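You operate a simulated robot arm through the tools that you are given. There is no shell and no other tool. Be economical: measure what you need, move in short steps, check, and stop when the job is done.

Carry out the task below with a simulated robot arm. There is one attempt and no reset: what you move stays moved.

Task
Light the box, look at both discs on it through the loupe and crayon the scratched one.
Fine: loupe parked, crayon back in its cup, box off.

The check looks at the end state, three seconds after you hand in, the way a careful person would. Anything else that was tipped, shoved, dropped, spilled or broken makes it a failure.

Robot
A 7-joint arm with a two-finger parallel gripper, fixed in place. Base frame: the origin is at the foot of the arm, x ahead of it, y to its left, z up. Units: mm, degrees, N and s.
Its first joint turns from -66.0 to 66.0 degrees. Payload 2.6 kg.
The TCP is the grasp point between the finger pads, 30 mm short of the fingertips. In the tool frame z runs along the fingers and y along their closing line. Largest opening 94 mm; finger width 28, thickness 10; the body of the gripper, 50 by 96 mm, starts 55 mm behind the TCP.
Orientation is that of the tool frame in the base frame, as a unit quaternion [w, x, y, z]. With the fingers straight down and closing along the base's y, the tool's x points along the base's -x, its y along +y and its z along -z.

Tools
- The arm moves only by the tool servo_tool. Its argument "plan" is a list of rows, each an object (a shift or turn left out is 0, a gripper value left out holds the last) with "gripper": the gripper command, from -1 (shut) to 1 (fully open), values between in proportion; "slide": the shift along the base's x, y, z in mm, a list of three; "angular": the turn, a rotation vector about the base's x, y, z in degrees, a list of three. In form: [{"gripper": gripper, "slide": [x, y, z], "angular": [rx, ry, rz]}, ...]. A call has 1 to 10 rows; each row shifts and turns the commanded pose from where the row before left it. A row lasts 0.2 s, in which the tool goes at most 50 mm and 8.6 degrees; a call with a longer step from one row to the next is refused whole, and so is a gripper value outside its range. Where a pose cannot be reached the arm comes as near as it can. A force on the tool above 90 N (or 10 N above the force at the start of the call, whichever is more), or a blocked arm, ends the call early, and 0.2 s more pass. Each finger travels about 72 mm/s and halts on what it meets, pressing with about 38 N; the grip force reading is that of the motor and also rises with nothing between the fingers. The clock runs only during rows and for 0.2 s after the last one: add rows that do not move to give the fingers time. The reply holds the time, the measured pose of the TCP, the force on the tool along the base axes, the opening and the grip force, in the units named above and with some noise, and new pictures: "show" is both (left out), scene, wrist or none.
- Cameras (640 x 400 px; columns grow to the right, rows downward): "scene" is fixed at [33.8, 423.5, 575]; the picture's right is [-0.81, -0.58, 0.00], its down [-0.26, 0.37, -0.89] and it looks along [0.52, -0.73, -0.45] (base axes); focal length 310 px, centre (320, 200). "wrist" rides on the gripper at [-37, 0, -58] in the tool frame; the picture's right is [0.00, -1.00, 0.00], its down [0.97, 0.00, -0.24] and it looks along [0.24, 0.00, 0.97] (tool axes); focal length 218 px, centre (320, 200).
- locate(camera, pixels): for up to 12 pixels [column, row] of the newest picture of that camera ("zoom" is the newest enlarged one), the place [x, y, z] in the base frame of the surface seen there, good to about 2 mm. It takes no simulated time.
- inspect(camera, box): a new picture of the part [left, top, right, bottom] of that camera's present view, enlarged. It takes no simulated time.
- close_job(): hands the job in; it is judged then, once.

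Work in short steps. Measure before you move; look again where a grasp or a placing could have gone wrong, and mend it. You have 80 turns and 120 pictures in all, those below and enlarged ones among them. Open the gripper and draw the arm clear of the work before you hand the job in, unless the task says otherwise; then end with one line.

The tools are called after "Request:" as name(argument=value, ...) on one line, values as JSON. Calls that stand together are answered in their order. servo_tool: Moves the arm, as the interface text tells. Its arguments: {"type":"object","properties":{"plan":{"type":"array","items":{"type":"object","properties":{"gripper":{"type":"number"},"slide":{"type":"array","items":{"type":"number"}},"angular":{"type":"array","items":{"type":"number"}}}}},"show":{"type":"string","enum":["both","scene","wrist","none"]}},"required":["plan"]} The other tools are called the same way: locate (camera, pixels) gives the place of the surface under pixels of a picture; inspect (camera, box) takes an enlarged picture of a part of a camera's view; close_job () hands the job in.

At the start:

```text
t: 0.0
ee_pos: [344.8, 14.0, 413.5]
ee_rot: [0.0, 0.0, 1.0, 0.0]
force: [-0.9, -0.2, 0.1]
opening: 94.2
finger_force: 0.0
```

scene: 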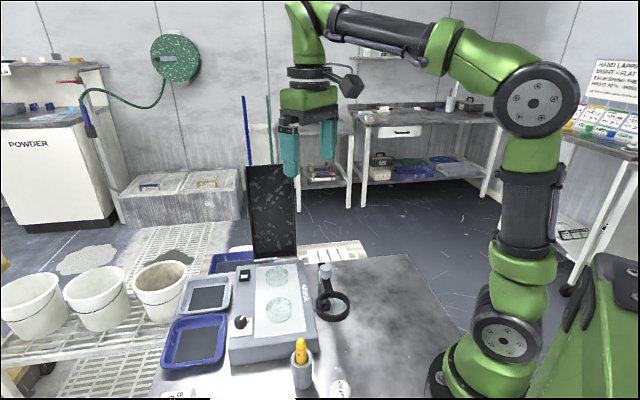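
wrist: 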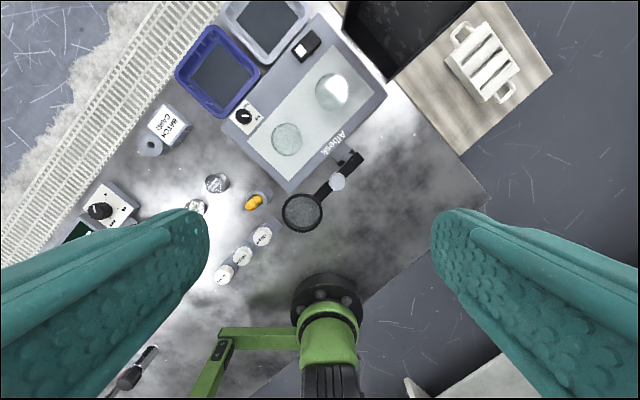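

The scene shows a light box with two discs (wrist ~(285,138) and ~(333,92)), a loupe on a stand (302,212), and an orange crayon in a cup (255,202). I'll enlarge the views to see the details.

Request:
inspect(camera="wrist", box=[170, 20, 410, 170])

Request:
inspect(camera="wrist", box=[70, 130, 390, 330])

Request:
inspect(camera="scene", box=[150, 240, 406, 400])

Request:
locate(camera="wrist", pixels=[[285, 138], [333, 92], [302, 212], [337, 182], [255, 202], [248, 116], [306, 46], [262, 236], [216, 183], [350, 160], [217, 72], [300, 182]])

Request:
locate(camera="scene", pixels=[[301, 345], [302, 375], [326, 270], [332, 305], [241, 322], [246, 275], [280, 277], [277, 312], [300, 362], [324, 290], [342, 387], [232, 350]])

```text
2.67 times, centred on (290, 95) of wrist
```

zoom: 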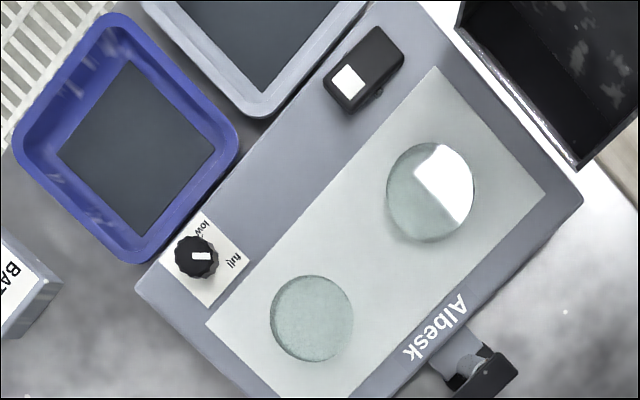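

```text
2.00 times, centred on (230, 230) of wrist
```

zoom: 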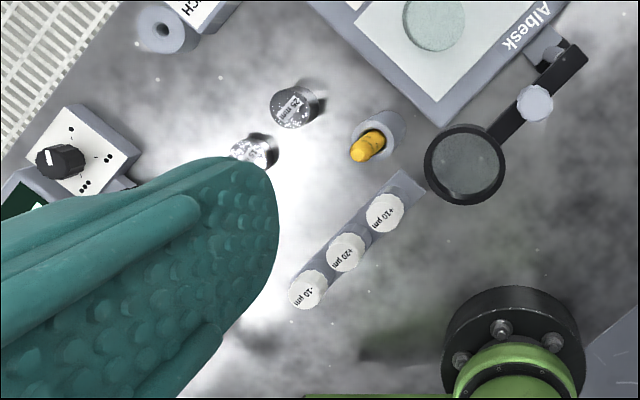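

```text
2.50 times, centred on (278, 320) of scene
```

zoom: 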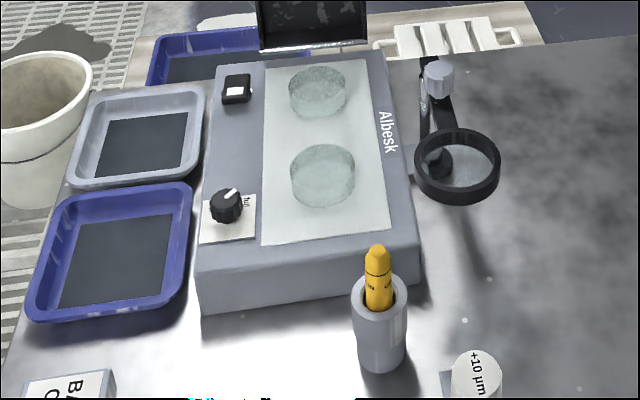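

```text
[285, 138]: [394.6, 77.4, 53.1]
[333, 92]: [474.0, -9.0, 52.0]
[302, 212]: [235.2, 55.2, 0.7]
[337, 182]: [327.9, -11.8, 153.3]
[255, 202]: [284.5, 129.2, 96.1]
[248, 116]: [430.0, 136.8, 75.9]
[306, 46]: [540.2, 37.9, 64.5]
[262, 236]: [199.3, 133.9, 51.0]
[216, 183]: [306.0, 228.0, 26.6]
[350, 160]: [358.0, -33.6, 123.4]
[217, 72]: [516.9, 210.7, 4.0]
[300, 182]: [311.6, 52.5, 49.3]
```

```text
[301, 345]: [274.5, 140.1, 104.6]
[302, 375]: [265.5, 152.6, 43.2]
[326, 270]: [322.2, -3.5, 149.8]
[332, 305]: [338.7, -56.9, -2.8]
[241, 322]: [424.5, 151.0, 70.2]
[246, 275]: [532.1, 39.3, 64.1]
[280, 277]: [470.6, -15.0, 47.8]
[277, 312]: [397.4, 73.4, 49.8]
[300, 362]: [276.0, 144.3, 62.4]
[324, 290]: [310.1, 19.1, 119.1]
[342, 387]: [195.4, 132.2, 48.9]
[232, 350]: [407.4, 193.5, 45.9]
```

Now I'll measure the loupe ring and arm, the table and the disc rims more carefully.

Request:
locate(camera="wrist", pixels=[[284, 214], [319, 222], [302, 230], [306, 195], [324, 192], [358, 157], [400, 200], [270, 290], [345, 112], [300, 150], [240, 120], [346, 180]])

Request:
locate(camera="scene", pixels=[[317, 305], [349, 306], [333, 320], [332, 292], [325, 264], [321, 275], [330, 284], [400, 300], [315, 300], [242, 317], [245, 267], [244, 278]])

Request:
inspect(camera="scene", box=[290, 250, 370, 330])

Request:
inspect(camera="scene", box=[220, 250, 320, 350])

```text
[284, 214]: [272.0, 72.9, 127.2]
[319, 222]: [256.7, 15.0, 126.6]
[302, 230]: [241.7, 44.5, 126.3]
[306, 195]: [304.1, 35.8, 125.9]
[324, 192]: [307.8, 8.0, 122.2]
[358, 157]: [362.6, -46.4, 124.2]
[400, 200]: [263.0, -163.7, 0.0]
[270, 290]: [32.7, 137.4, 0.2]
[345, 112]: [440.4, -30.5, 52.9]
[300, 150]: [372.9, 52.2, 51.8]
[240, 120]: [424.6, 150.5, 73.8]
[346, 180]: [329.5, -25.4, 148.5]
```

```text
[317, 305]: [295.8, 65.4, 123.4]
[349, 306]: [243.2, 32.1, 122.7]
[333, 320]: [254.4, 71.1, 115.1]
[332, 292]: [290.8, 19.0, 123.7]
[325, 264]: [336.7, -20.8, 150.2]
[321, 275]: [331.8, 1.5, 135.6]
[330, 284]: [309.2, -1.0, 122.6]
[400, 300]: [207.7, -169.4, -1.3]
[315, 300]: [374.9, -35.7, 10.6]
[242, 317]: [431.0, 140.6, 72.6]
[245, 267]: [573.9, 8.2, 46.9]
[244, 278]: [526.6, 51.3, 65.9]
```

```text
5.00 times, centred on (330, 290) of scene
```

zoom: 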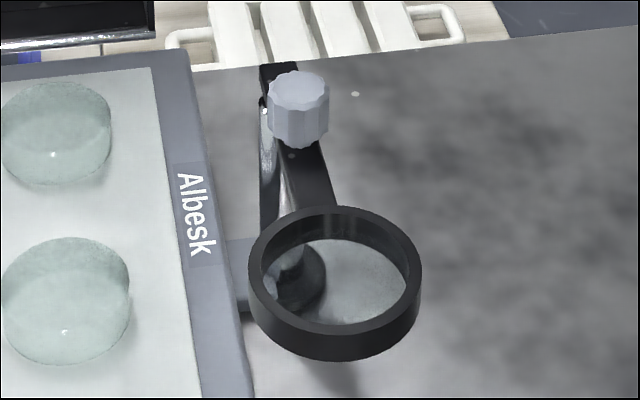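

```text
4.00 times, centred on (270, 300) of scene
```

zoom: 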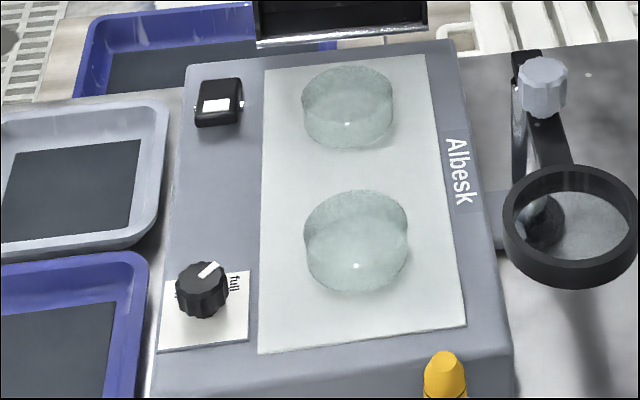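

Table reads z≈0, the loupe pivots on the post near (362,-46), and the grey handle is at (329,-15,150). Before moving, I'll measure the black upright panel at the far end and the box corners.

Request:
locate(camera="scene", pixels=[[252, 172], [290, 172], [256, 252], [294, 250], [272, 210], [262, 262], [310, 340], [230, 352], [235, 268], [170, 355], [213, 277], [305, 255]])

Request:
servo_tool(plan=[{"slide": [45, 6, -20]}, {"slide": [45, 6, -40]}, {"slide": [35, 6, -35]}, {"slide": [0, 0, 0]}], show="wrist")

```text
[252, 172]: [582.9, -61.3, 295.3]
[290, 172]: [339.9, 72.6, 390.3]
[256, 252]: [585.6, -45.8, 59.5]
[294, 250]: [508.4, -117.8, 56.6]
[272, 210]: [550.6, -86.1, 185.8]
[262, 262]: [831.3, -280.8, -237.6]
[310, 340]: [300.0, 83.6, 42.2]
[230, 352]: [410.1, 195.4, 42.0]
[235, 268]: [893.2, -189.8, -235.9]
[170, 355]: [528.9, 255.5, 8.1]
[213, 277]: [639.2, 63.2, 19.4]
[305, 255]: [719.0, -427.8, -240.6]
```

```text
refused: row 2 steps farther than a row can; nothing moved
```

Panel is a plate from (585,-50) to (508,-118), up to z≈295; I'll stay clear of it. I'll repeat the move in smaller steps to look at the switch and knob.

Request:
servo_tool(plan=[{"slide": [35, 10, -25]}, {"slide": [35, 10, -30]}, {"slide": [35, 10, -30]}, {"slide": [10, 10, -30]}, {"slide": [0, 0, 0]}], show="wrist")

```text
t: 1.2
ee_pos: [459.8, 56.4, 297.4]
ee_rot: [0.0, 0.0, 1.0, 0.0]
force: [-0.3, 0.9, 0.4]
opening: 94.0
finger_force: 0.1
```

wrist: 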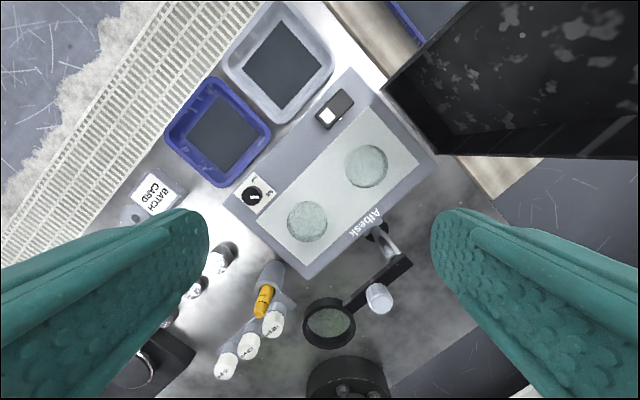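

The switch is at (335,108) and the knob at (253,196). I'll enlarge both and take their positions, along with the disc centres.

Request:
inspect(camera="wrist", box=[303, 88, 367, 128])

Request:
inspect(camera="wrist", box=[221, 176, 285, 216])

Request:
locate(camera="wrist", pixels=[[328, 116], [341, 101], [335, 108], [253, 196], [366, 147], [307, 203], [330, 324], [378, 294], [395, 276], [302, 326], [356, 324], [265, 294]])

```text
10.00 times, centred on (335, 108) of wrist
```

zoom: 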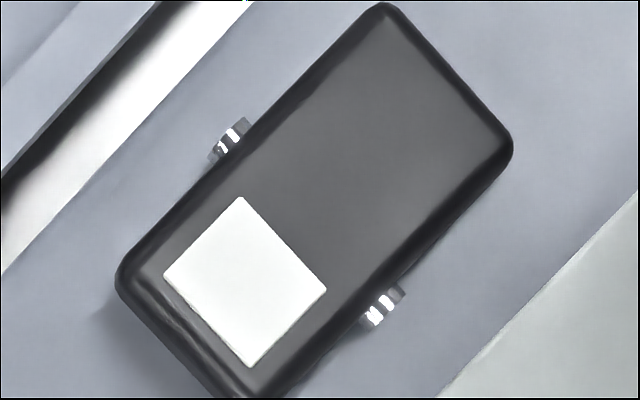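

```text
10.00 times, centred on (253, 196) of wrist
```

zoom: 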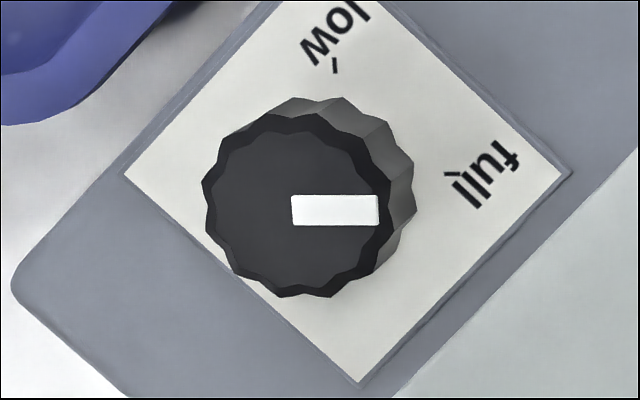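

```text
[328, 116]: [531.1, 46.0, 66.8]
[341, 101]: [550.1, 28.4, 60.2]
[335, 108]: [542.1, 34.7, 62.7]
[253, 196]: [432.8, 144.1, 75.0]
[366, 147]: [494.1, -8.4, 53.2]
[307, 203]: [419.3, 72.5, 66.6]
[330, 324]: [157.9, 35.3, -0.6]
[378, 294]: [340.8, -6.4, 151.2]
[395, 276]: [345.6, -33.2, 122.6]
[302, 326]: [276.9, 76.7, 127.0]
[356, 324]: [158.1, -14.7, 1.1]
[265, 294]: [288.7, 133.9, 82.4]
```

The knob points at "full". The rocker's white end at (531,46,67) is the raised one and the other end is at z≈60, so I'll press the white end. I'll close the gripper, yaw 45° and move above it.

Request:
servo_tool(plan=[{"gripper": -1, "slide": [12, -2, -20], "angular": [0, 0, 7.5]}, {"slide": [12, -2, -20], "angular": [0, 0, 7.5]}, {"slide": [12, -2, -25], "angular": [0, 0, 7.5]}, {"slide": [12, -2, -25], "angular": [0, 0, 7.5]}, {"slide": [12, -2, -25], "angular": [0, 0, 7.5]}, {"slide": [11, -1, -25], "angular": [0, 0, 7.5]}, {}, {}], show="both")

```text
t: 3.0
ee_pos: [529.7, 44.6, 157.3]
ee_rot: [0.0, -0.384, 0.923, 0.0]
force: [0.3, 0.3, -0.1]
opening: 0.1
finger_force: 33.2
```

scene: 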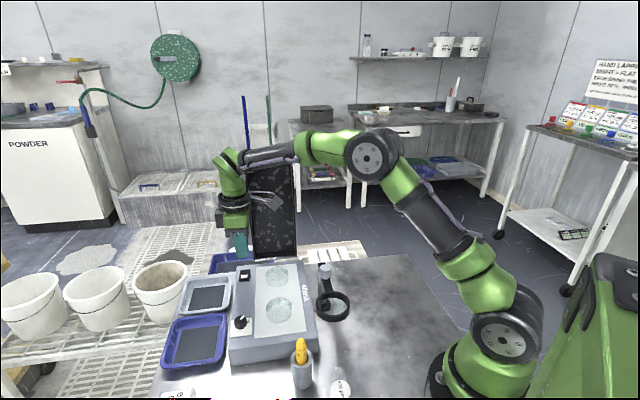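
wrist: 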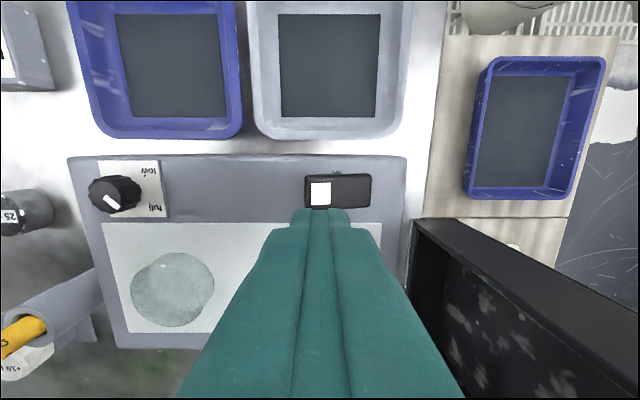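

I'll refine the white patch's position from this view, since it shows at (320,194).

Request:
locate(camera="wrist", pixels=[[320, 194], [308, 192], [340, 190], [368, 190], [115, 190]])

Request:
servo_tool(plan=[{"slide": [1, 1, -25]}, {"slide": [0, 0, -23]}, {}], show="wrist")

```text
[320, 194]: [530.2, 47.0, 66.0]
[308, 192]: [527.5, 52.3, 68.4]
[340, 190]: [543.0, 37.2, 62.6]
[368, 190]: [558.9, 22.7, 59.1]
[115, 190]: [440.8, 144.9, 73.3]
```

```text
t: 3.8
ee_pos: [530.7, 45.5, 110.0]
ee_rot: [0.001, -0.383, 0.924, 0.0]
force: [0.8, -0.3, 0.2]
opening: 0.0
finger_force: 33.4
```

wrist: 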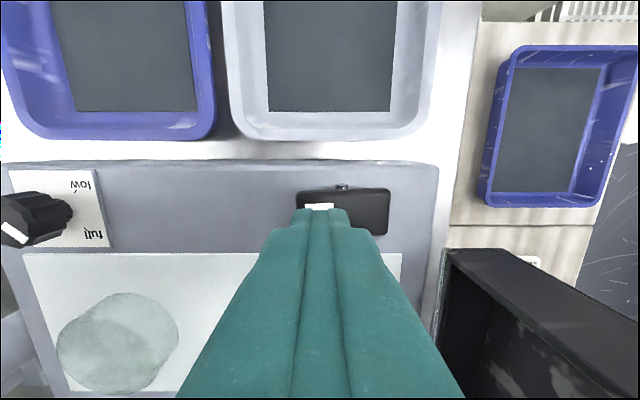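

The tip is above the white end, about 12 mm off. I'll press down in small steps.

Request:
servo_tool(plan=[{"slide": [-2, 2, -8]}, {"slide": [0, 0, -4]}, {"slide": [0, 0, -3]}, {"slide": [0, 0, -2]}, {"slide": [0, 0, -2]}, {}], show="scene")

```text
t: 5.2
ee_pos: [528.8, 48.5, 91.4]
ee_rot: [0.0, -0.382, 0.924, 0.002]
force: [-21.9, 1.1, 23.7]
opening: 0.0
finger_force: 32.7
```

scene: 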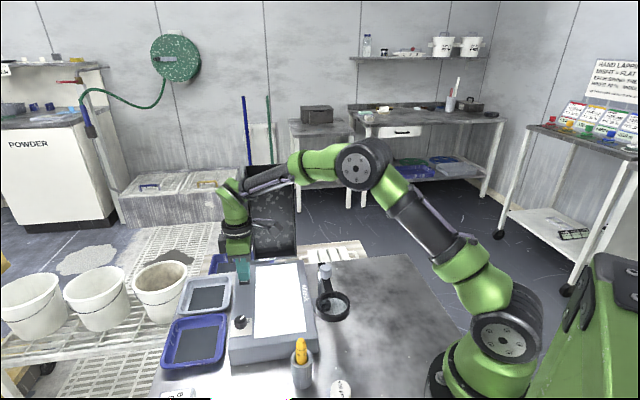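

The box is lit. I'll lift straight up and away, then check that it stays on.

Request:
servo_tool(plan=[{"slide": [0, 0, 15]}, {"slide": [0, 0, 40]}, {"slide": [-15, 0, 45]}, {"slide": [-25, 0, 40]}, {"slide": [-30, 0, 35]}, {}], show="both")

```text
t: 6.6
ee_pos: [459.0, 45.9, 264.6]
ee_rot: [0.0, -0.383, 0.924, 0.0]
force: [0.8, 0.3, -0.8]
opening: 0.2
finger_force: 33.1
```

scene: 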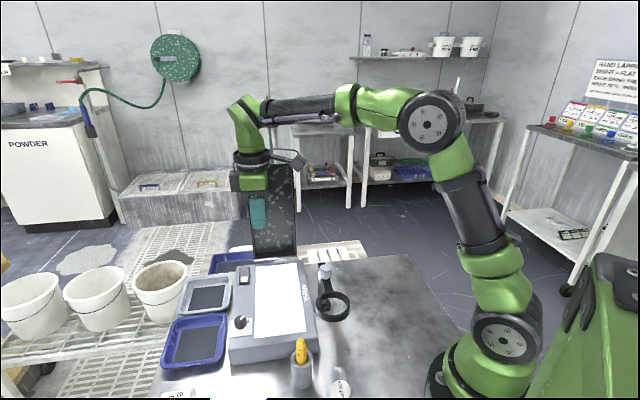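
wrist: 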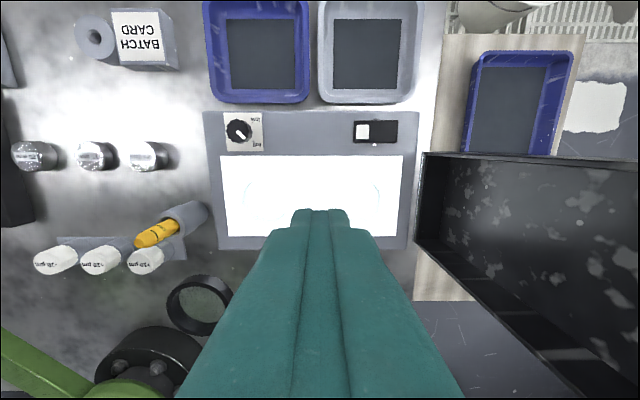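

The box stays lit at full, which washes the discs out to the bare eye. Next I'll move above the loupe handle near (333,-13) with the fingers half open, and measure it again.

Request:
servo_tool(plan=[{"gripper": 0.1, "slide": [-30, -14, 0]}, {"slide": [-32, -15, 0]}, {"slide": [-32, -15, -10]}, {"slide": [-32, -15, -15]}, {}], show="wrist")

```text
t: 7.8
ee_pos: [331.3, -11.7, 240.8]
ee_rot: [0.0, -0.383, 0.924, 0.0]
force: [0.2, 0.1, 0.6]
opening: 51.9
finger_force: 0.0
```

wrist: 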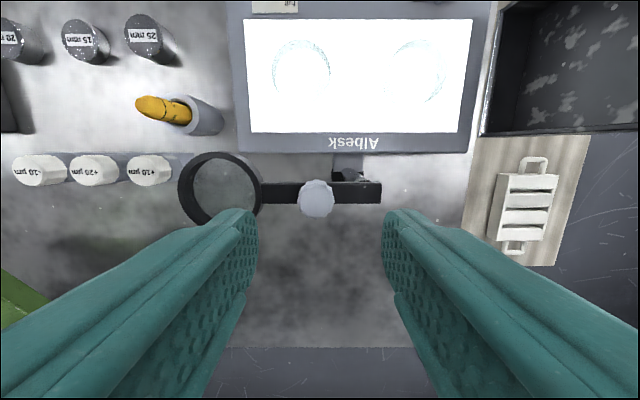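

The handle shows at (316,197), with the arm square to the view. Measuring.

Request:
locate(camera="wrist", pixels=[[316, 190], [301, 197], [332, 197], [316, 208], [350, 187], [375, 187], [280, 190], [183, 188], [262, 185], [220, 155], [220, 222], [349, 175]])

Request:
inspect(camera="wrist", box=[240, 150, 400, 250])

```text
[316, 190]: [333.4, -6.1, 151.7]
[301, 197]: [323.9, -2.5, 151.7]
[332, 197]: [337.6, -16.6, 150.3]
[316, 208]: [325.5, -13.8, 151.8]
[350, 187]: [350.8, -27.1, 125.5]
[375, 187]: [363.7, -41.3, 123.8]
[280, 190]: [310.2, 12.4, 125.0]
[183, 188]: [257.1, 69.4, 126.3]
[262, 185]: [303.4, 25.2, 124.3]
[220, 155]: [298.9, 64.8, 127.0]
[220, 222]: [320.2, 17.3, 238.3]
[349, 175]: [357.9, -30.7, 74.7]
```

```text
4.00 times, centred on (320, 200) of wrist
```

zoom: 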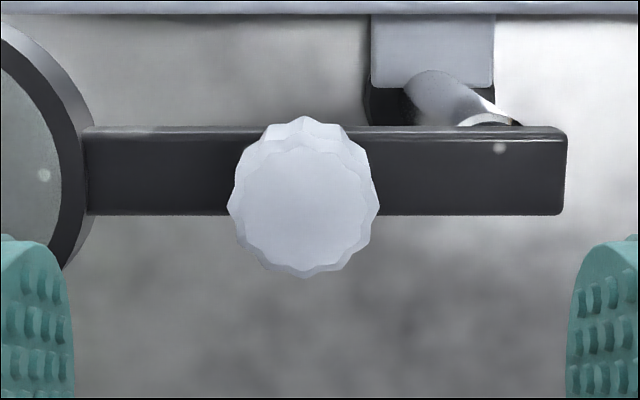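

I also need disc centres from this view; they show faintly at (301,70) and (416,72).

Request:
locate(camera="wrist", pixels=[[273, 70], [329, 70], [301, 42], [301, 98], [391, 72], [442, 72], [416, 44], [416, 101], [301, 70], [416, 72]])

Request:
servo_tool(plan=[{"slide": [0, 2, -40]}, {"slide": [0, 0, -34]}, {"slide": [0, 0, -4]}, {}], show="both")

```text
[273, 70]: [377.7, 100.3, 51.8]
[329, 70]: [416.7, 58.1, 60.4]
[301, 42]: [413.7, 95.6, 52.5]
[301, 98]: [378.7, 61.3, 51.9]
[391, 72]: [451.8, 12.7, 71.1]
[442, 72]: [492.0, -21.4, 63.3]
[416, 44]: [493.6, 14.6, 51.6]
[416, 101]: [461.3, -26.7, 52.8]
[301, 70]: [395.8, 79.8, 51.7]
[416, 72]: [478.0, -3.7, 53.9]
```

```text
t: 8.8
ee_pos: [332.8, -8.9, 164.1]
ee_rot: [0.0, -0.382, 0.924, 0.0]
force: [0.9, -0.3, 0.0]
opening: 51.4
finger_force: 0.0
```

scene: 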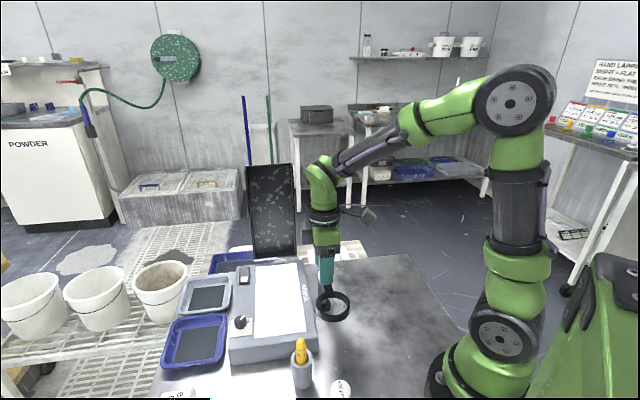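
wrist: 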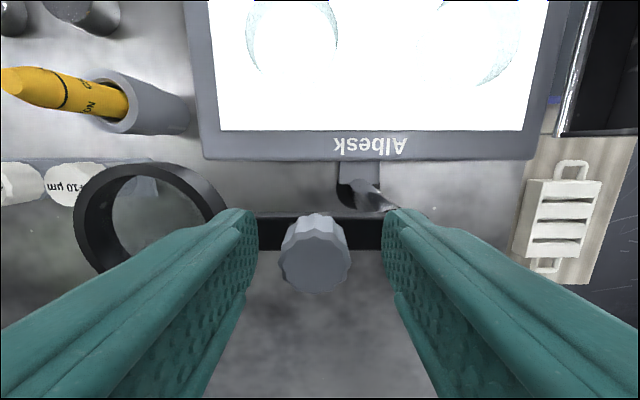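

Tips are at z≈134, around the handle. I'll close on it.

Request:
servo_tool(plan=[{"slide": [0, 0, -2]}, {"gripper": -1}, {}, {}], show="wrist")

```text
t: 9.8
ee_pos: [332.5, -7.5, 159.6]
ee_rot: [0.0, -0.383, 0.924, 0.002]
force: [-15.2, 13.6, 6.0]
opening: 25.4
finger_force: 44.9
```

wrist: 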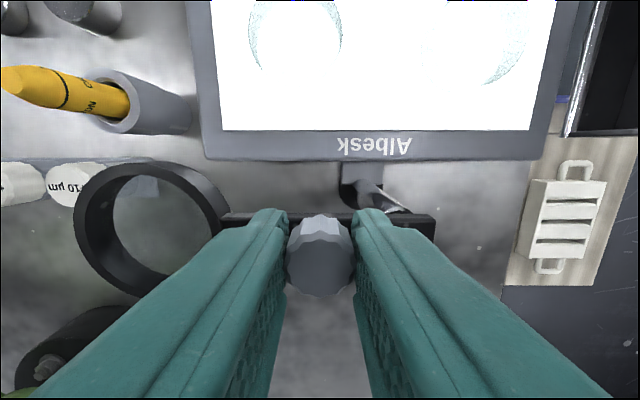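

Handle gripped (opening 25.4). I'll swing it clockwise about the post at about (359,-36), turning the tool with it, and start with a short arc to check the forces.

Request:
servo_tool(plan=[{"slide": [3.82, 3.29, 0], "angular": [0, 0, -7.5]}, {"slide": [4.21, 2.76, 0], "angular": [0, 0, -7.5]}, {}], show="wrist")

```text
t: 10.6
ee_pos: [340.1, -1.7, 160.7]
ee_rot: [-0.001, -0.258, 0.966, 0.001]
force: [-10.7, 20.4, -2.1]
opening: 24.9
finger_force: 45.3
```

wrist: 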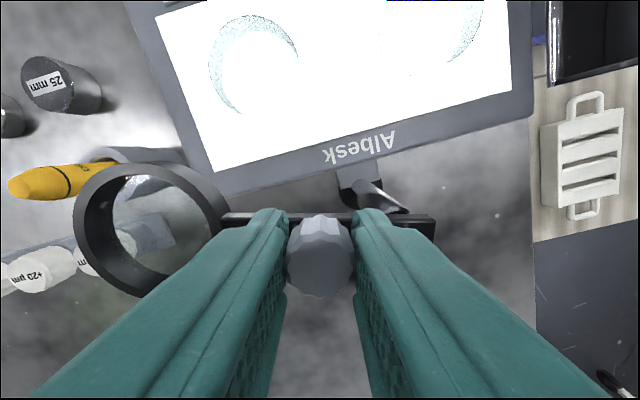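

The arm follows well; the reading pushes outward, so my radius is about 1 mm short. I'll correct that and go on to disc 1.

Request:
servo_tool(plan=[{"slide": [3.9, 3.5, 0], "angular": [0, 0, -7.5]}, {"slide": [4.85, 1.6, 0], "angular": [0, 0, -7.5]}, {"slide": [5.05, 0.95, 0], "angular": [0, 0, -7.5]}, {"slide": [5.15, 0.3, 0], "angular": [0, 0, -7.5]}, {"slide": [5.15, -0.37, 0], "angular": [0, 0, -7.5]}, {"slide": [5.05, -1.05, 0], "angular": [0, 0, -7.5]}, {}], show="both")

```text
t: 12.2
ee_pos: [370.5, -1.5, 160.3]
ee_rot: [0.0, 0.133, 0.991, -0.002]
force: [2.9, -19.5, -11.8]
opening: 25.1
finger_force: 45.6
```

scene: 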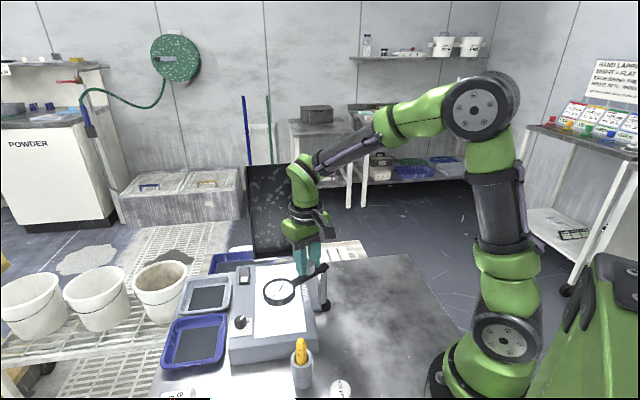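
wrist: 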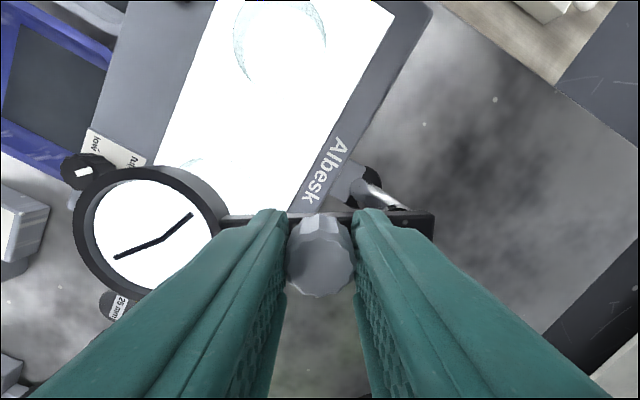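

Through the loupe over disc 1 a dark line shows at wrist (155,240) and scene (279,290). I'll enlarge both views.

Request:
inspect(camera="wrist", box=[72, 178, 232, 278])

Request:
inspect(camera="scene", box=[247, 270, 311, 310])

Request:
locate(camera="scene", pixels=[[264, 291], [295, 291], [279, 279], [279, 303]])

```text
4.00 times, centred on (152, 228) of wrist
```

zoom: 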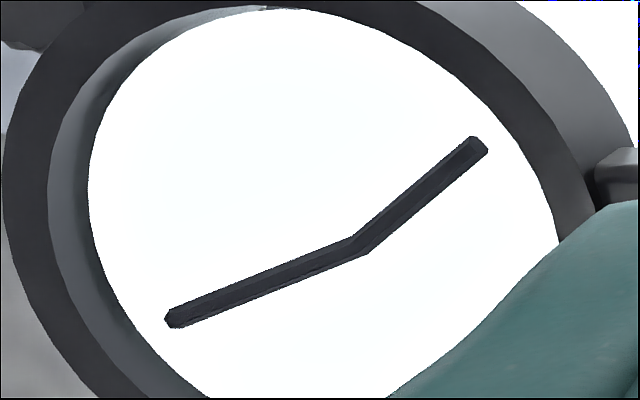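

```text
10.00 times, centred on (279, 290) of scene
```

zoom: 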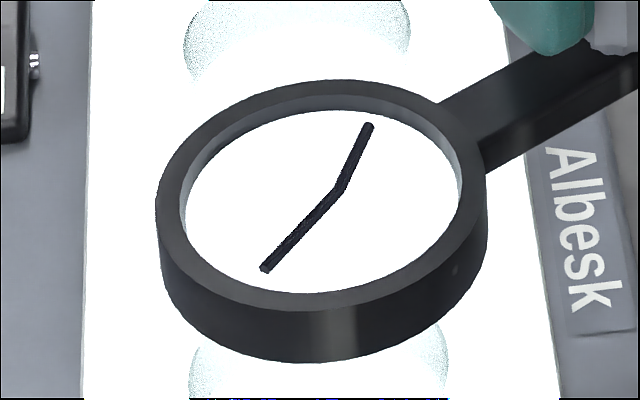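

```text
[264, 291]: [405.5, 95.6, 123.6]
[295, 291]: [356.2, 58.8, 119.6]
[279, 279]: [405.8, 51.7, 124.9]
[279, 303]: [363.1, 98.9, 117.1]
```

Disc 1 shows a clear dark scratch through the glass. I'll now swing on to disc 2, with the radius corrected.

Request:
servo_tool(plan=[{"slide": [4.8, -2.5, 0], "angular": [0, 0, -7.5]}, {"slide": [4.62, -2.33, 0], "angular": [0, 0, -7.5]}, {"slide": [4.27, -2.9, 0], "angular": [0, 0, -7.5]}, {"slide": [3.85, -3.44, 0], "angular": [0, 0, -7.5]}, {"slide": [3.38, -3.92, 0], "angular": [0, 0, -7.5]}, {"slide": [2.83, -4.32, 0], "angular": [0, 0, -7.5]}, {"slide": [2.24, -4.65, 0], "angular": [0, 0, -7.5]}, {"slide": [1.62, -4.91, 0], "angular": [0, 0, -7.5]}, {}], show="both")

```text
t: 14.2
ee_pos: [395.9, -30.0, 160.5]
ee_rot: [-0.001, 0.611, 0.792, -0.004]
force: [-43.1, -20.0, 25.3]
opening: 25.4
finger_force: 45.0
```

scene: 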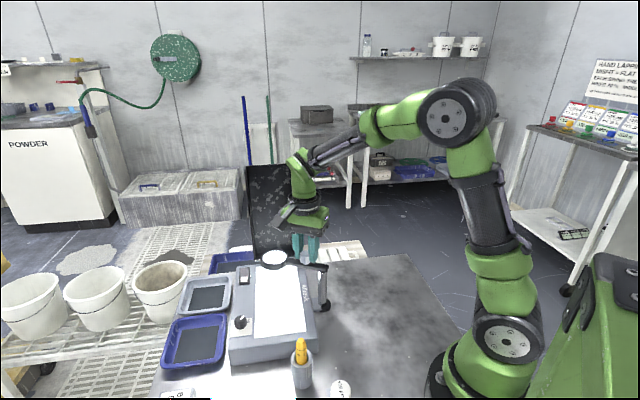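
wrist: 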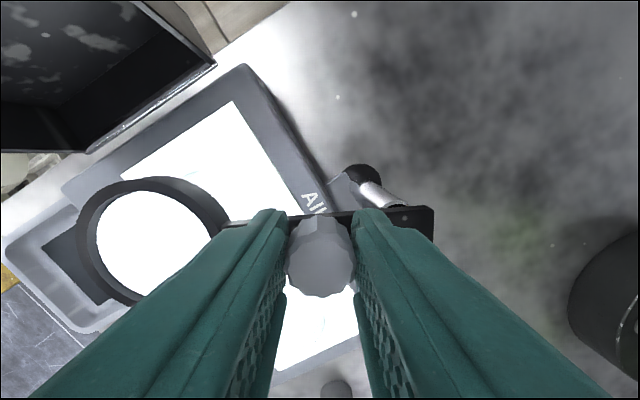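

The radial force is high, so I'll ease 2 mm inward; then I'll enlarge the loupe at wrist (150,235) and scene (274,258).

Request:
servo_tool(plan=[{"slide": [-2.2, -0.8, 0]}, {}], show="none")

Request:
inspect(camera="wrist", box=[72, 178, 232, 278])

Request:
inspect(camera="scene", box=[242, 242, 306, 282])

Request:
locate(camera="scene", pixels=[[260, 258], [288, 258], [274, 250], [274, 269]])

```text
t: 14.8
ee_pos: [395.3, -28.3, 162.2]
ee_rot: [0.002, 0.608, 0.794, -0.001]
force: [-20.7, -14.8, 11.0]
opening: 24.9
finger_force: 44.8
```

```text
4.00 times, centred on (152, 228) of wrist
```

zoom: 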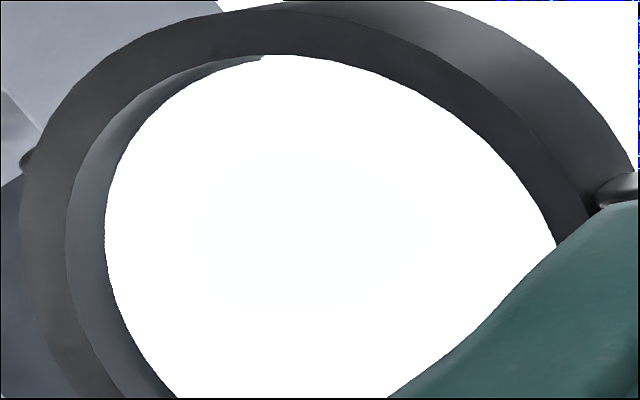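

```text
10.00 times, centred on (274, 262) of scene
```

zoom: 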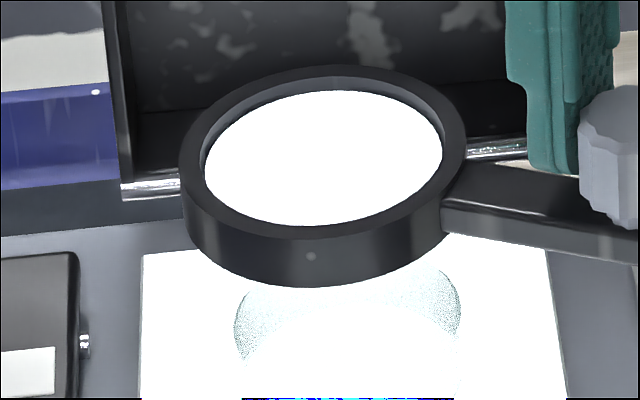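

```text
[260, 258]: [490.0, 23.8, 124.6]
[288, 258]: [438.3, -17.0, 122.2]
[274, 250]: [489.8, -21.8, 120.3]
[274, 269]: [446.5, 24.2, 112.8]
```

The loupe is clean over disc 2, but its centre (467,2) falls about 5° short of the disc (476,-5). I'll swing 6° further to be fair before deciding.

Request:
servo_tool(plan=[{"slide": [0.2, -4.1, 0], "angular": [0, 0, -6]}, {}, {}], show="none")

Request:
inspect(camera="wrist", box=[72, 178, 232, 278])

Request:
inspect(camera="scene", box=[242, 242, 306, 282])

Request:
locate(camera="zoom", pixels=[[185, 160], [460, 160], [325, 80], [325, 230]])

```text
t: 15.6
ee_pos: [394.9, -32.4, 160.2]
ee_rot: [0.001, 0.65, 0.76, -0.001]
force: [-18.4, -10.9, 8.6]
opening: 25.0
finger_force: 45.3
```

```text
4.00 times, centred on (152, 228) of wrist
```

zoom: 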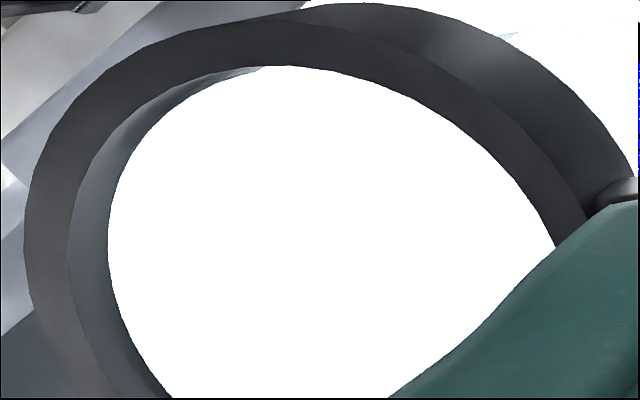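

```text
10.00 times, centred on (274, 262) of scene
```

zoom: 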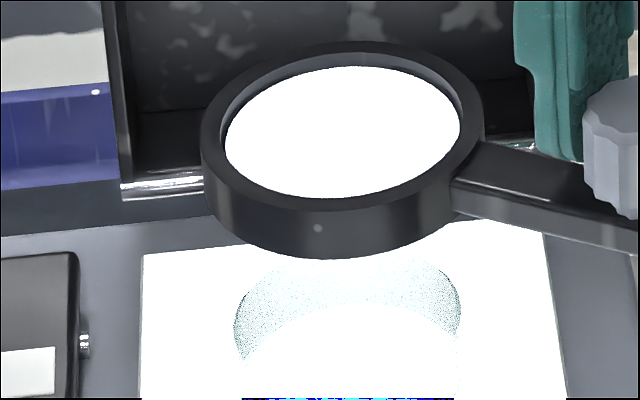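

```text
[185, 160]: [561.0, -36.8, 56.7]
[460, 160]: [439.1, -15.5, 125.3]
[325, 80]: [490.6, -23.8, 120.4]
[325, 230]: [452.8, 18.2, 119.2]
```

Disc 2 is clean with the loupe well over it, so disc 1 is the scratched one. I'll swing the loupe back toward its park position, in two arcs.

Request:
servo_tool(plan=[{"slide": [-1.9, 4.68, 0], "angular": [0, 0, 7.41]}, {"slide": [-1.48, 4.52, 0], "angular": [0, 0, 7.41]}, {"slide": [-2.03, 4.31, 0], "angular": [0, 0, 7.41]}, {"slide": [-2.56, 4.02, 0], "angular": [0, 0, 7.41]}, {"slide": [-3.03, 3.67, 0], "angular": [0, 0, 7.41]}, {"slide": [-3.47, 3.27, 0], "angular": [0, 0, 7.41]}, {"slide": [-3.85, 2.81, 0], "angular": [0, 0, 7.41]}, {"slide": [-4.16, 2.31, 0], "angular": [0, 0, 7.41]}, {"slide": [-4.43, 1.77, 0], "angular": [0, 0, 7.41]}, {}], show="wrist")

```text
t: 17.8
ee_pos: [369.0, -1.2, 161.1]
ee_rot: [0.0, 0.125, 0.992, 0.0]
force: [-12.9, -5.4, 10.7]
opening: 25.4
finger_force: 44.3
```

wrist: 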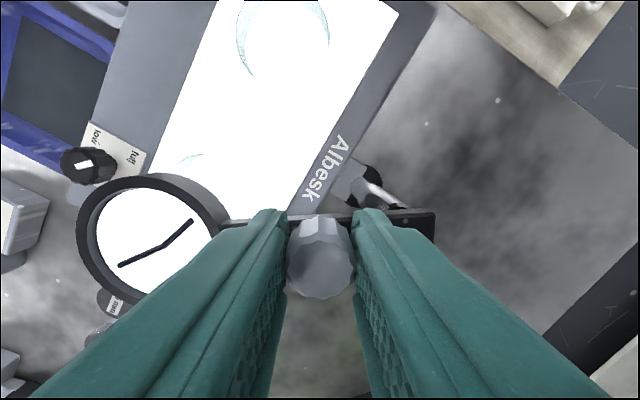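

The scratch shows again over disc 1 on the way back. Continuing to park.

Request:
servo_tool(plan=[{"slide": [-4.61, 1.21, 0], "angular": [0, 0, 7.41]}, {"slide": [-4.72, 0.62, 0], "angular": [0, 0, 7.41]}, {"slide": [-4.76, 0.03, 0], "angular": [0, 0, 7.41]}, {"slide": [-4.73, -0.56, 0], "angular": [0, 0, 7.41]}, {"slide": [-4.63, -1.15, 0], "angular": [0, 0, 7.41]}, {"slide": [-4.44, -1.71, 0], "angular": [0, 0, 7.41]}, {"slide": [-4.2, -2.25, 0], "angular": [0, 0, 7.41]}, {"slide": [-3.88, -2.76, 0], "angular": [0, 0, 7.41]}, {}], show="both")

```text
t: 19.8
ee_pos: [332.2, -7.5, 160.5]
ee_rot: [-0.002, -0.382, 0.924, 0.002]
force: [-19.2, 12.2, 13.5]
opening: 25.4
finger_force: 44.8
```

scene: 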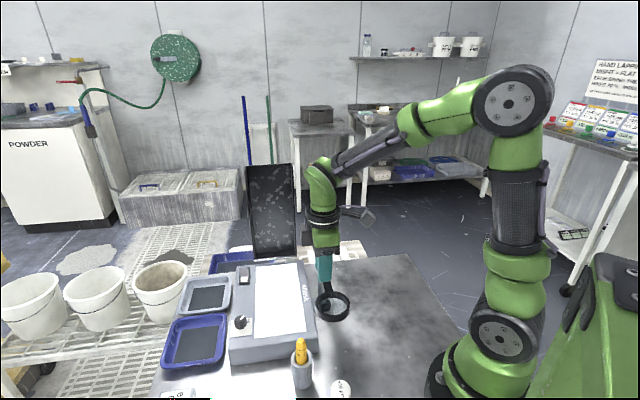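
wrist: 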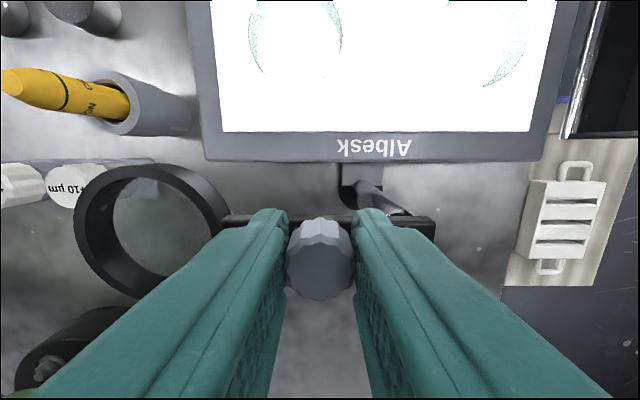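

The view matches the one from before the swing. I'll release, rise straight up and back off to view the crayon.

Request:
servo_tool(plan=[{"gripper": 0.1}, {"gripper": 0.1}, {"slide": [0, 0, 10]}, {"slide": [0, 0, 45]}, {"slide": [0, 0, 45]}, {"slide": [-15, 25, 0]}, {"slide": [-15, 35, 0]}, {"slide": [-5, 35, 0]}, {"gripper": -0.2}], show="both")

```text
t: 21.8
ee_pos: [299.3, 86.4, 261.1]
ee_rot: [0.0, -0.383, 0.924, 0.0]
force: [0.1, 0.1, -0.2]
opening: 37.8
finger_force: 0.0
```

scene: 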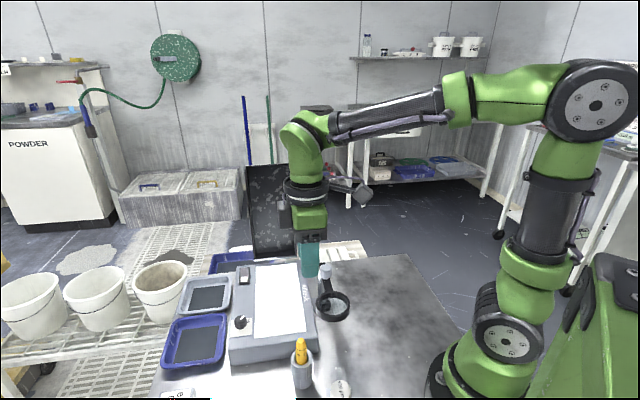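
wrist: 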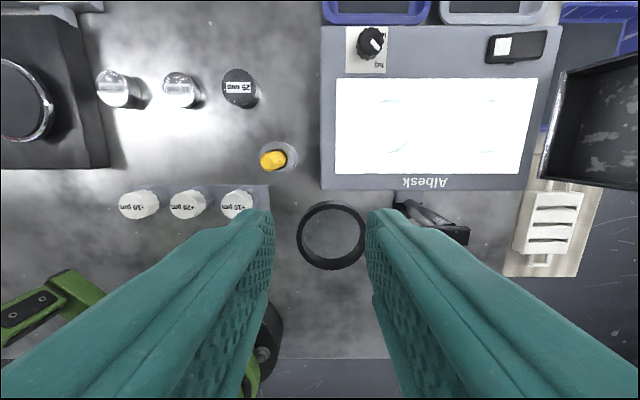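

The loupe stayed parked at (332,236). Now I'll measure the crayon at (273,158) and its cup in both views.

Request:
inspect(camera="wrist", box=[241, 135, 305, 175])

Request:
inspect(camera="scene", box=[262, 330, 342, 398])

Request:
locate(camera="wrist", pixels=[[273, 158], [265, 160], [282, 156], [294, 150], [278, 144], [258, 158], [283, 170]])

Request:
locate(camera="scene", pixels=[[301, 341], [301, 350], [301, 358], [292, 358], [313, 356], [303, 370], [302, 388], [296, 350], [307, 350]])

```text
10.00 times, centred on (273, 155) of wrist
```

zoom: 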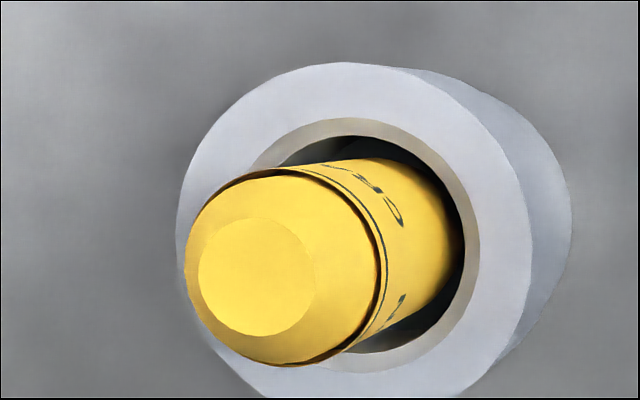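

```text
5.88 times, centred on (302, 364) of scene
```

zoom: 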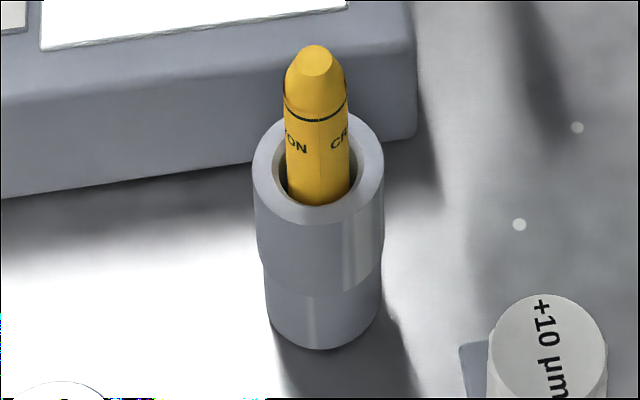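

```text
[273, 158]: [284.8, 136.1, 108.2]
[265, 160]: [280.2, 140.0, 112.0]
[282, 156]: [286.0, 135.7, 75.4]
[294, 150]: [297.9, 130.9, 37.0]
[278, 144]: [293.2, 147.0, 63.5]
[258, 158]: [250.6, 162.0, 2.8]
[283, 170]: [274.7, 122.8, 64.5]
```

```text
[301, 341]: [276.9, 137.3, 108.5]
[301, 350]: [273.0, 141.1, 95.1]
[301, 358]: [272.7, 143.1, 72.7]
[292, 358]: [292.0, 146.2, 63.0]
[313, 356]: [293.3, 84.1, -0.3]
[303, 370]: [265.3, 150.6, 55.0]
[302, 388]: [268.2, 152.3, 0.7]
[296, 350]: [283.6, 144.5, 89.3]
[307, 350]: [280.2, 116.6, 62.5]
```

The crayon stands tip-up: top ≈ (281,138,110), about 19 mm thick, cup rim at z≈63. I'll move above it and check the alignment.

Request:
servo_tool(plan=[{"slide": [-8, 25, -20]}, {"slide": [-9, 25.5, -40]}, {"slide": [0, 0, -40]}, {}], show="both")

```text
t: 22.8
ee_pos: [283.3, 136.4, 158.9]
ee_rot: [0.0, -0.383, 0.924, 0.0]
force: [-0.4, 0.8, 1.0]
opening: 37.7
finger_force: 0.0
```

scene: 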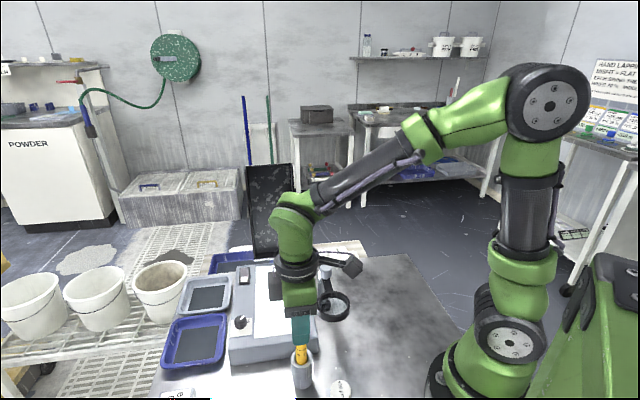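
wrist: 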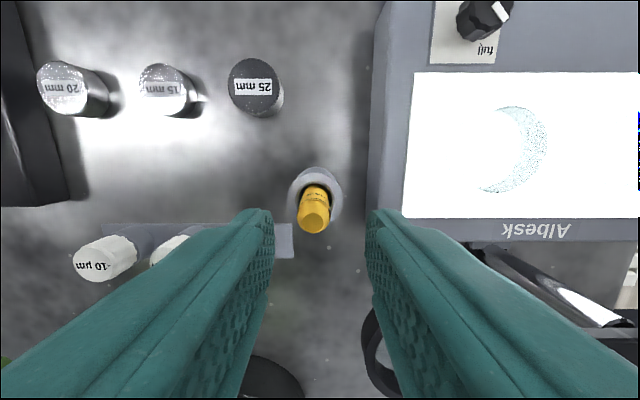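

Tip appears at (315,220), about 2 mm left of the finger centreline. I'll measure its row position.

Request:
locate(camera="wrist", pixels=[[315, 224], [315, 212], [316, 200], [302, 215], [328, 215]])

```text
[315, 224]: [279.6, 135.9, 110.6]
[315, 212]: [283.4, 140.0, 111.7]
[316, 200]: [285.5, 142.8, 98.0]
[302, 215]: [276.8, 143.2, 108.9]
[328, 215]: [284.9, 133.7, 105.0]
```

Crayon top is centred at about (281,138). I'll shift and descend so the tips stop just above the cup rim.

Request:
servo_tool(plan=[{"slide": [-2, 1.8, -30]}, {"slide": [0, 0, -30]}, {}], show="wrist")

```text
t: 23.6
ee_pos: [279.8, 139.8, 100.5]
ee_rot: [0.001, -0.382, 0.924, -0.001]
force: [0.2, 0.3, 0.2]
opening: 37.6
finger_force: 0.0
```

wrist: 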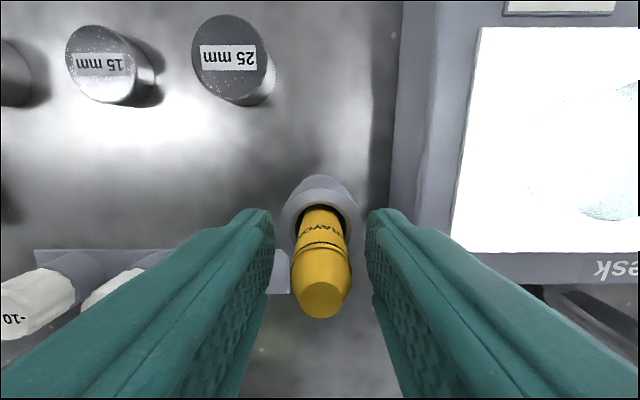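

Crayon is centred between the fingers at column 321. I'll close on it and lift 20 mm to begin.

Request:
servo_tool(plan=[{"gripper": -1}, {"gripper": -1}, {}, {"slide": [0, 0, 20]}, {}], show="both")

```text
t: 24.8
ee_pos: [279.0, 139.4, 122.3]
ee_rot: [-0.001, -0.383, 0.924, 0.0]
force: [0.2, 0.1, 0.1]
opening: 17.2
finger_force: 37.3
```

scene: 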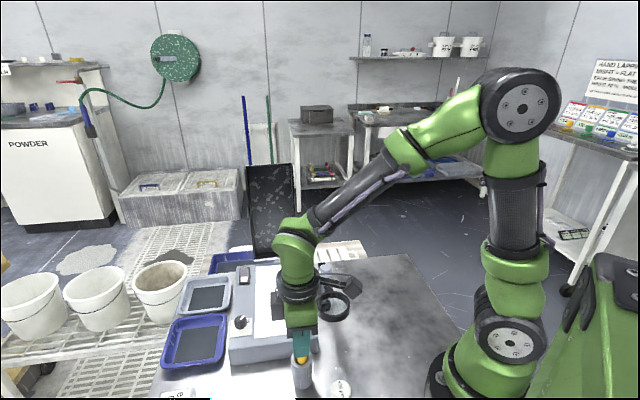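
wrist: 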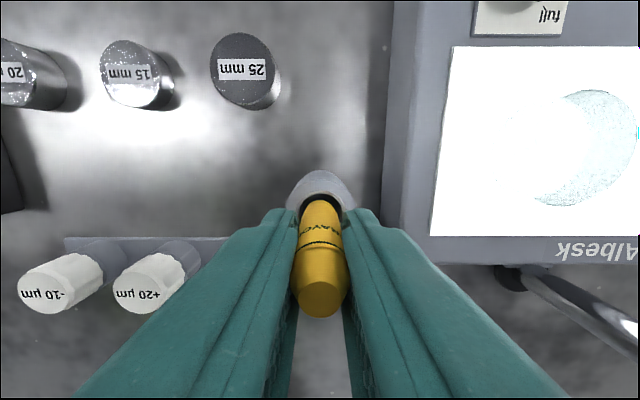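

Grip holds at 17.2 mm and the cup stays put. I'll lift the crayon clear of the cup and look at its lower end.

Request:
servo_tool(plan=[{"slide": [0, 0, 25]}, {"slide": [0, 0, 35]}, {"slide": [0, 0, 35]}, {}], show="none")

Request:
inspect(camera="scene", box=[246, 290, 358, 390])

Request:
inspect(camera="wrist", box=[270, 170, 390, 330])

```text
t: 25.8
ee_pos: [279.1, 139.5, 216.1]
ee_rot: [-0.001, -0.383, 0.924, 0.0]
force: [0.5, 0.1, -0.5]
opening: 17.3
finger_force: 38.4
```

```text
4.00 times, centred on (302, 340) of scene
```

zoom: 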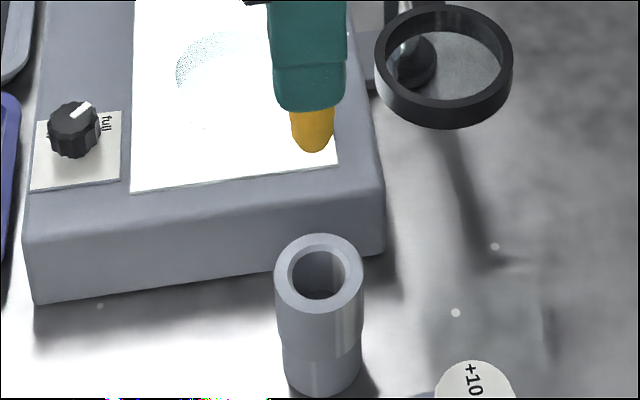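

```text
2.50 times, centred on (330, 250) of wrist
```

zoom: 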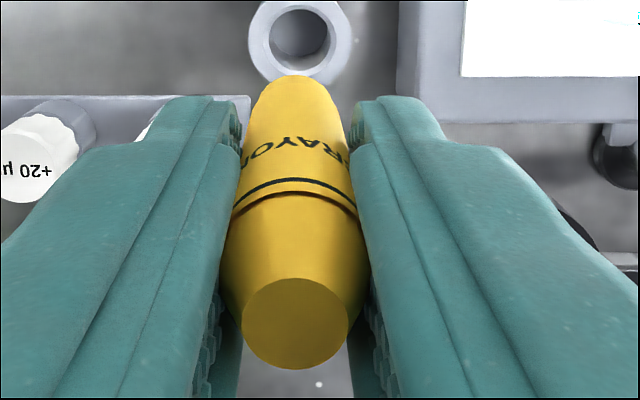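

The lower end is a rounded marking tip too. I'll measure how far it sticks out, plus disc 1's visible edges.

Request:
inspect(camera="scene", box=[246, 290, 358, 360])

Request:
locate(camera="zoom", pixels=[[315, 205], [315, 220], [305, 200], [310, 160], [210, 90], [180, 130], [240, 85]])

```text
5.71 times, centred on (302, 325) of scene
```

zoom: 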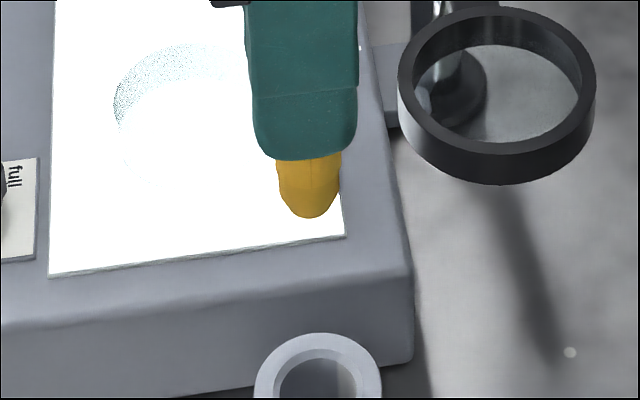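

```text
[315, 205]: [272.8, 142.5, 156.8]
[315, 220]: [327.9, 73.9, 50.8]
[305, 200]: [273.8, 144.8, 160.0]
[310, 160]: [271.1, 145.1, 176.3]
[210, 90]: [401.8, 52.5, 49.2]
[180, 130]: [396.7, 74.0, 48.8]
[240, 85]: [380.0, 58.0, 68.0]
```

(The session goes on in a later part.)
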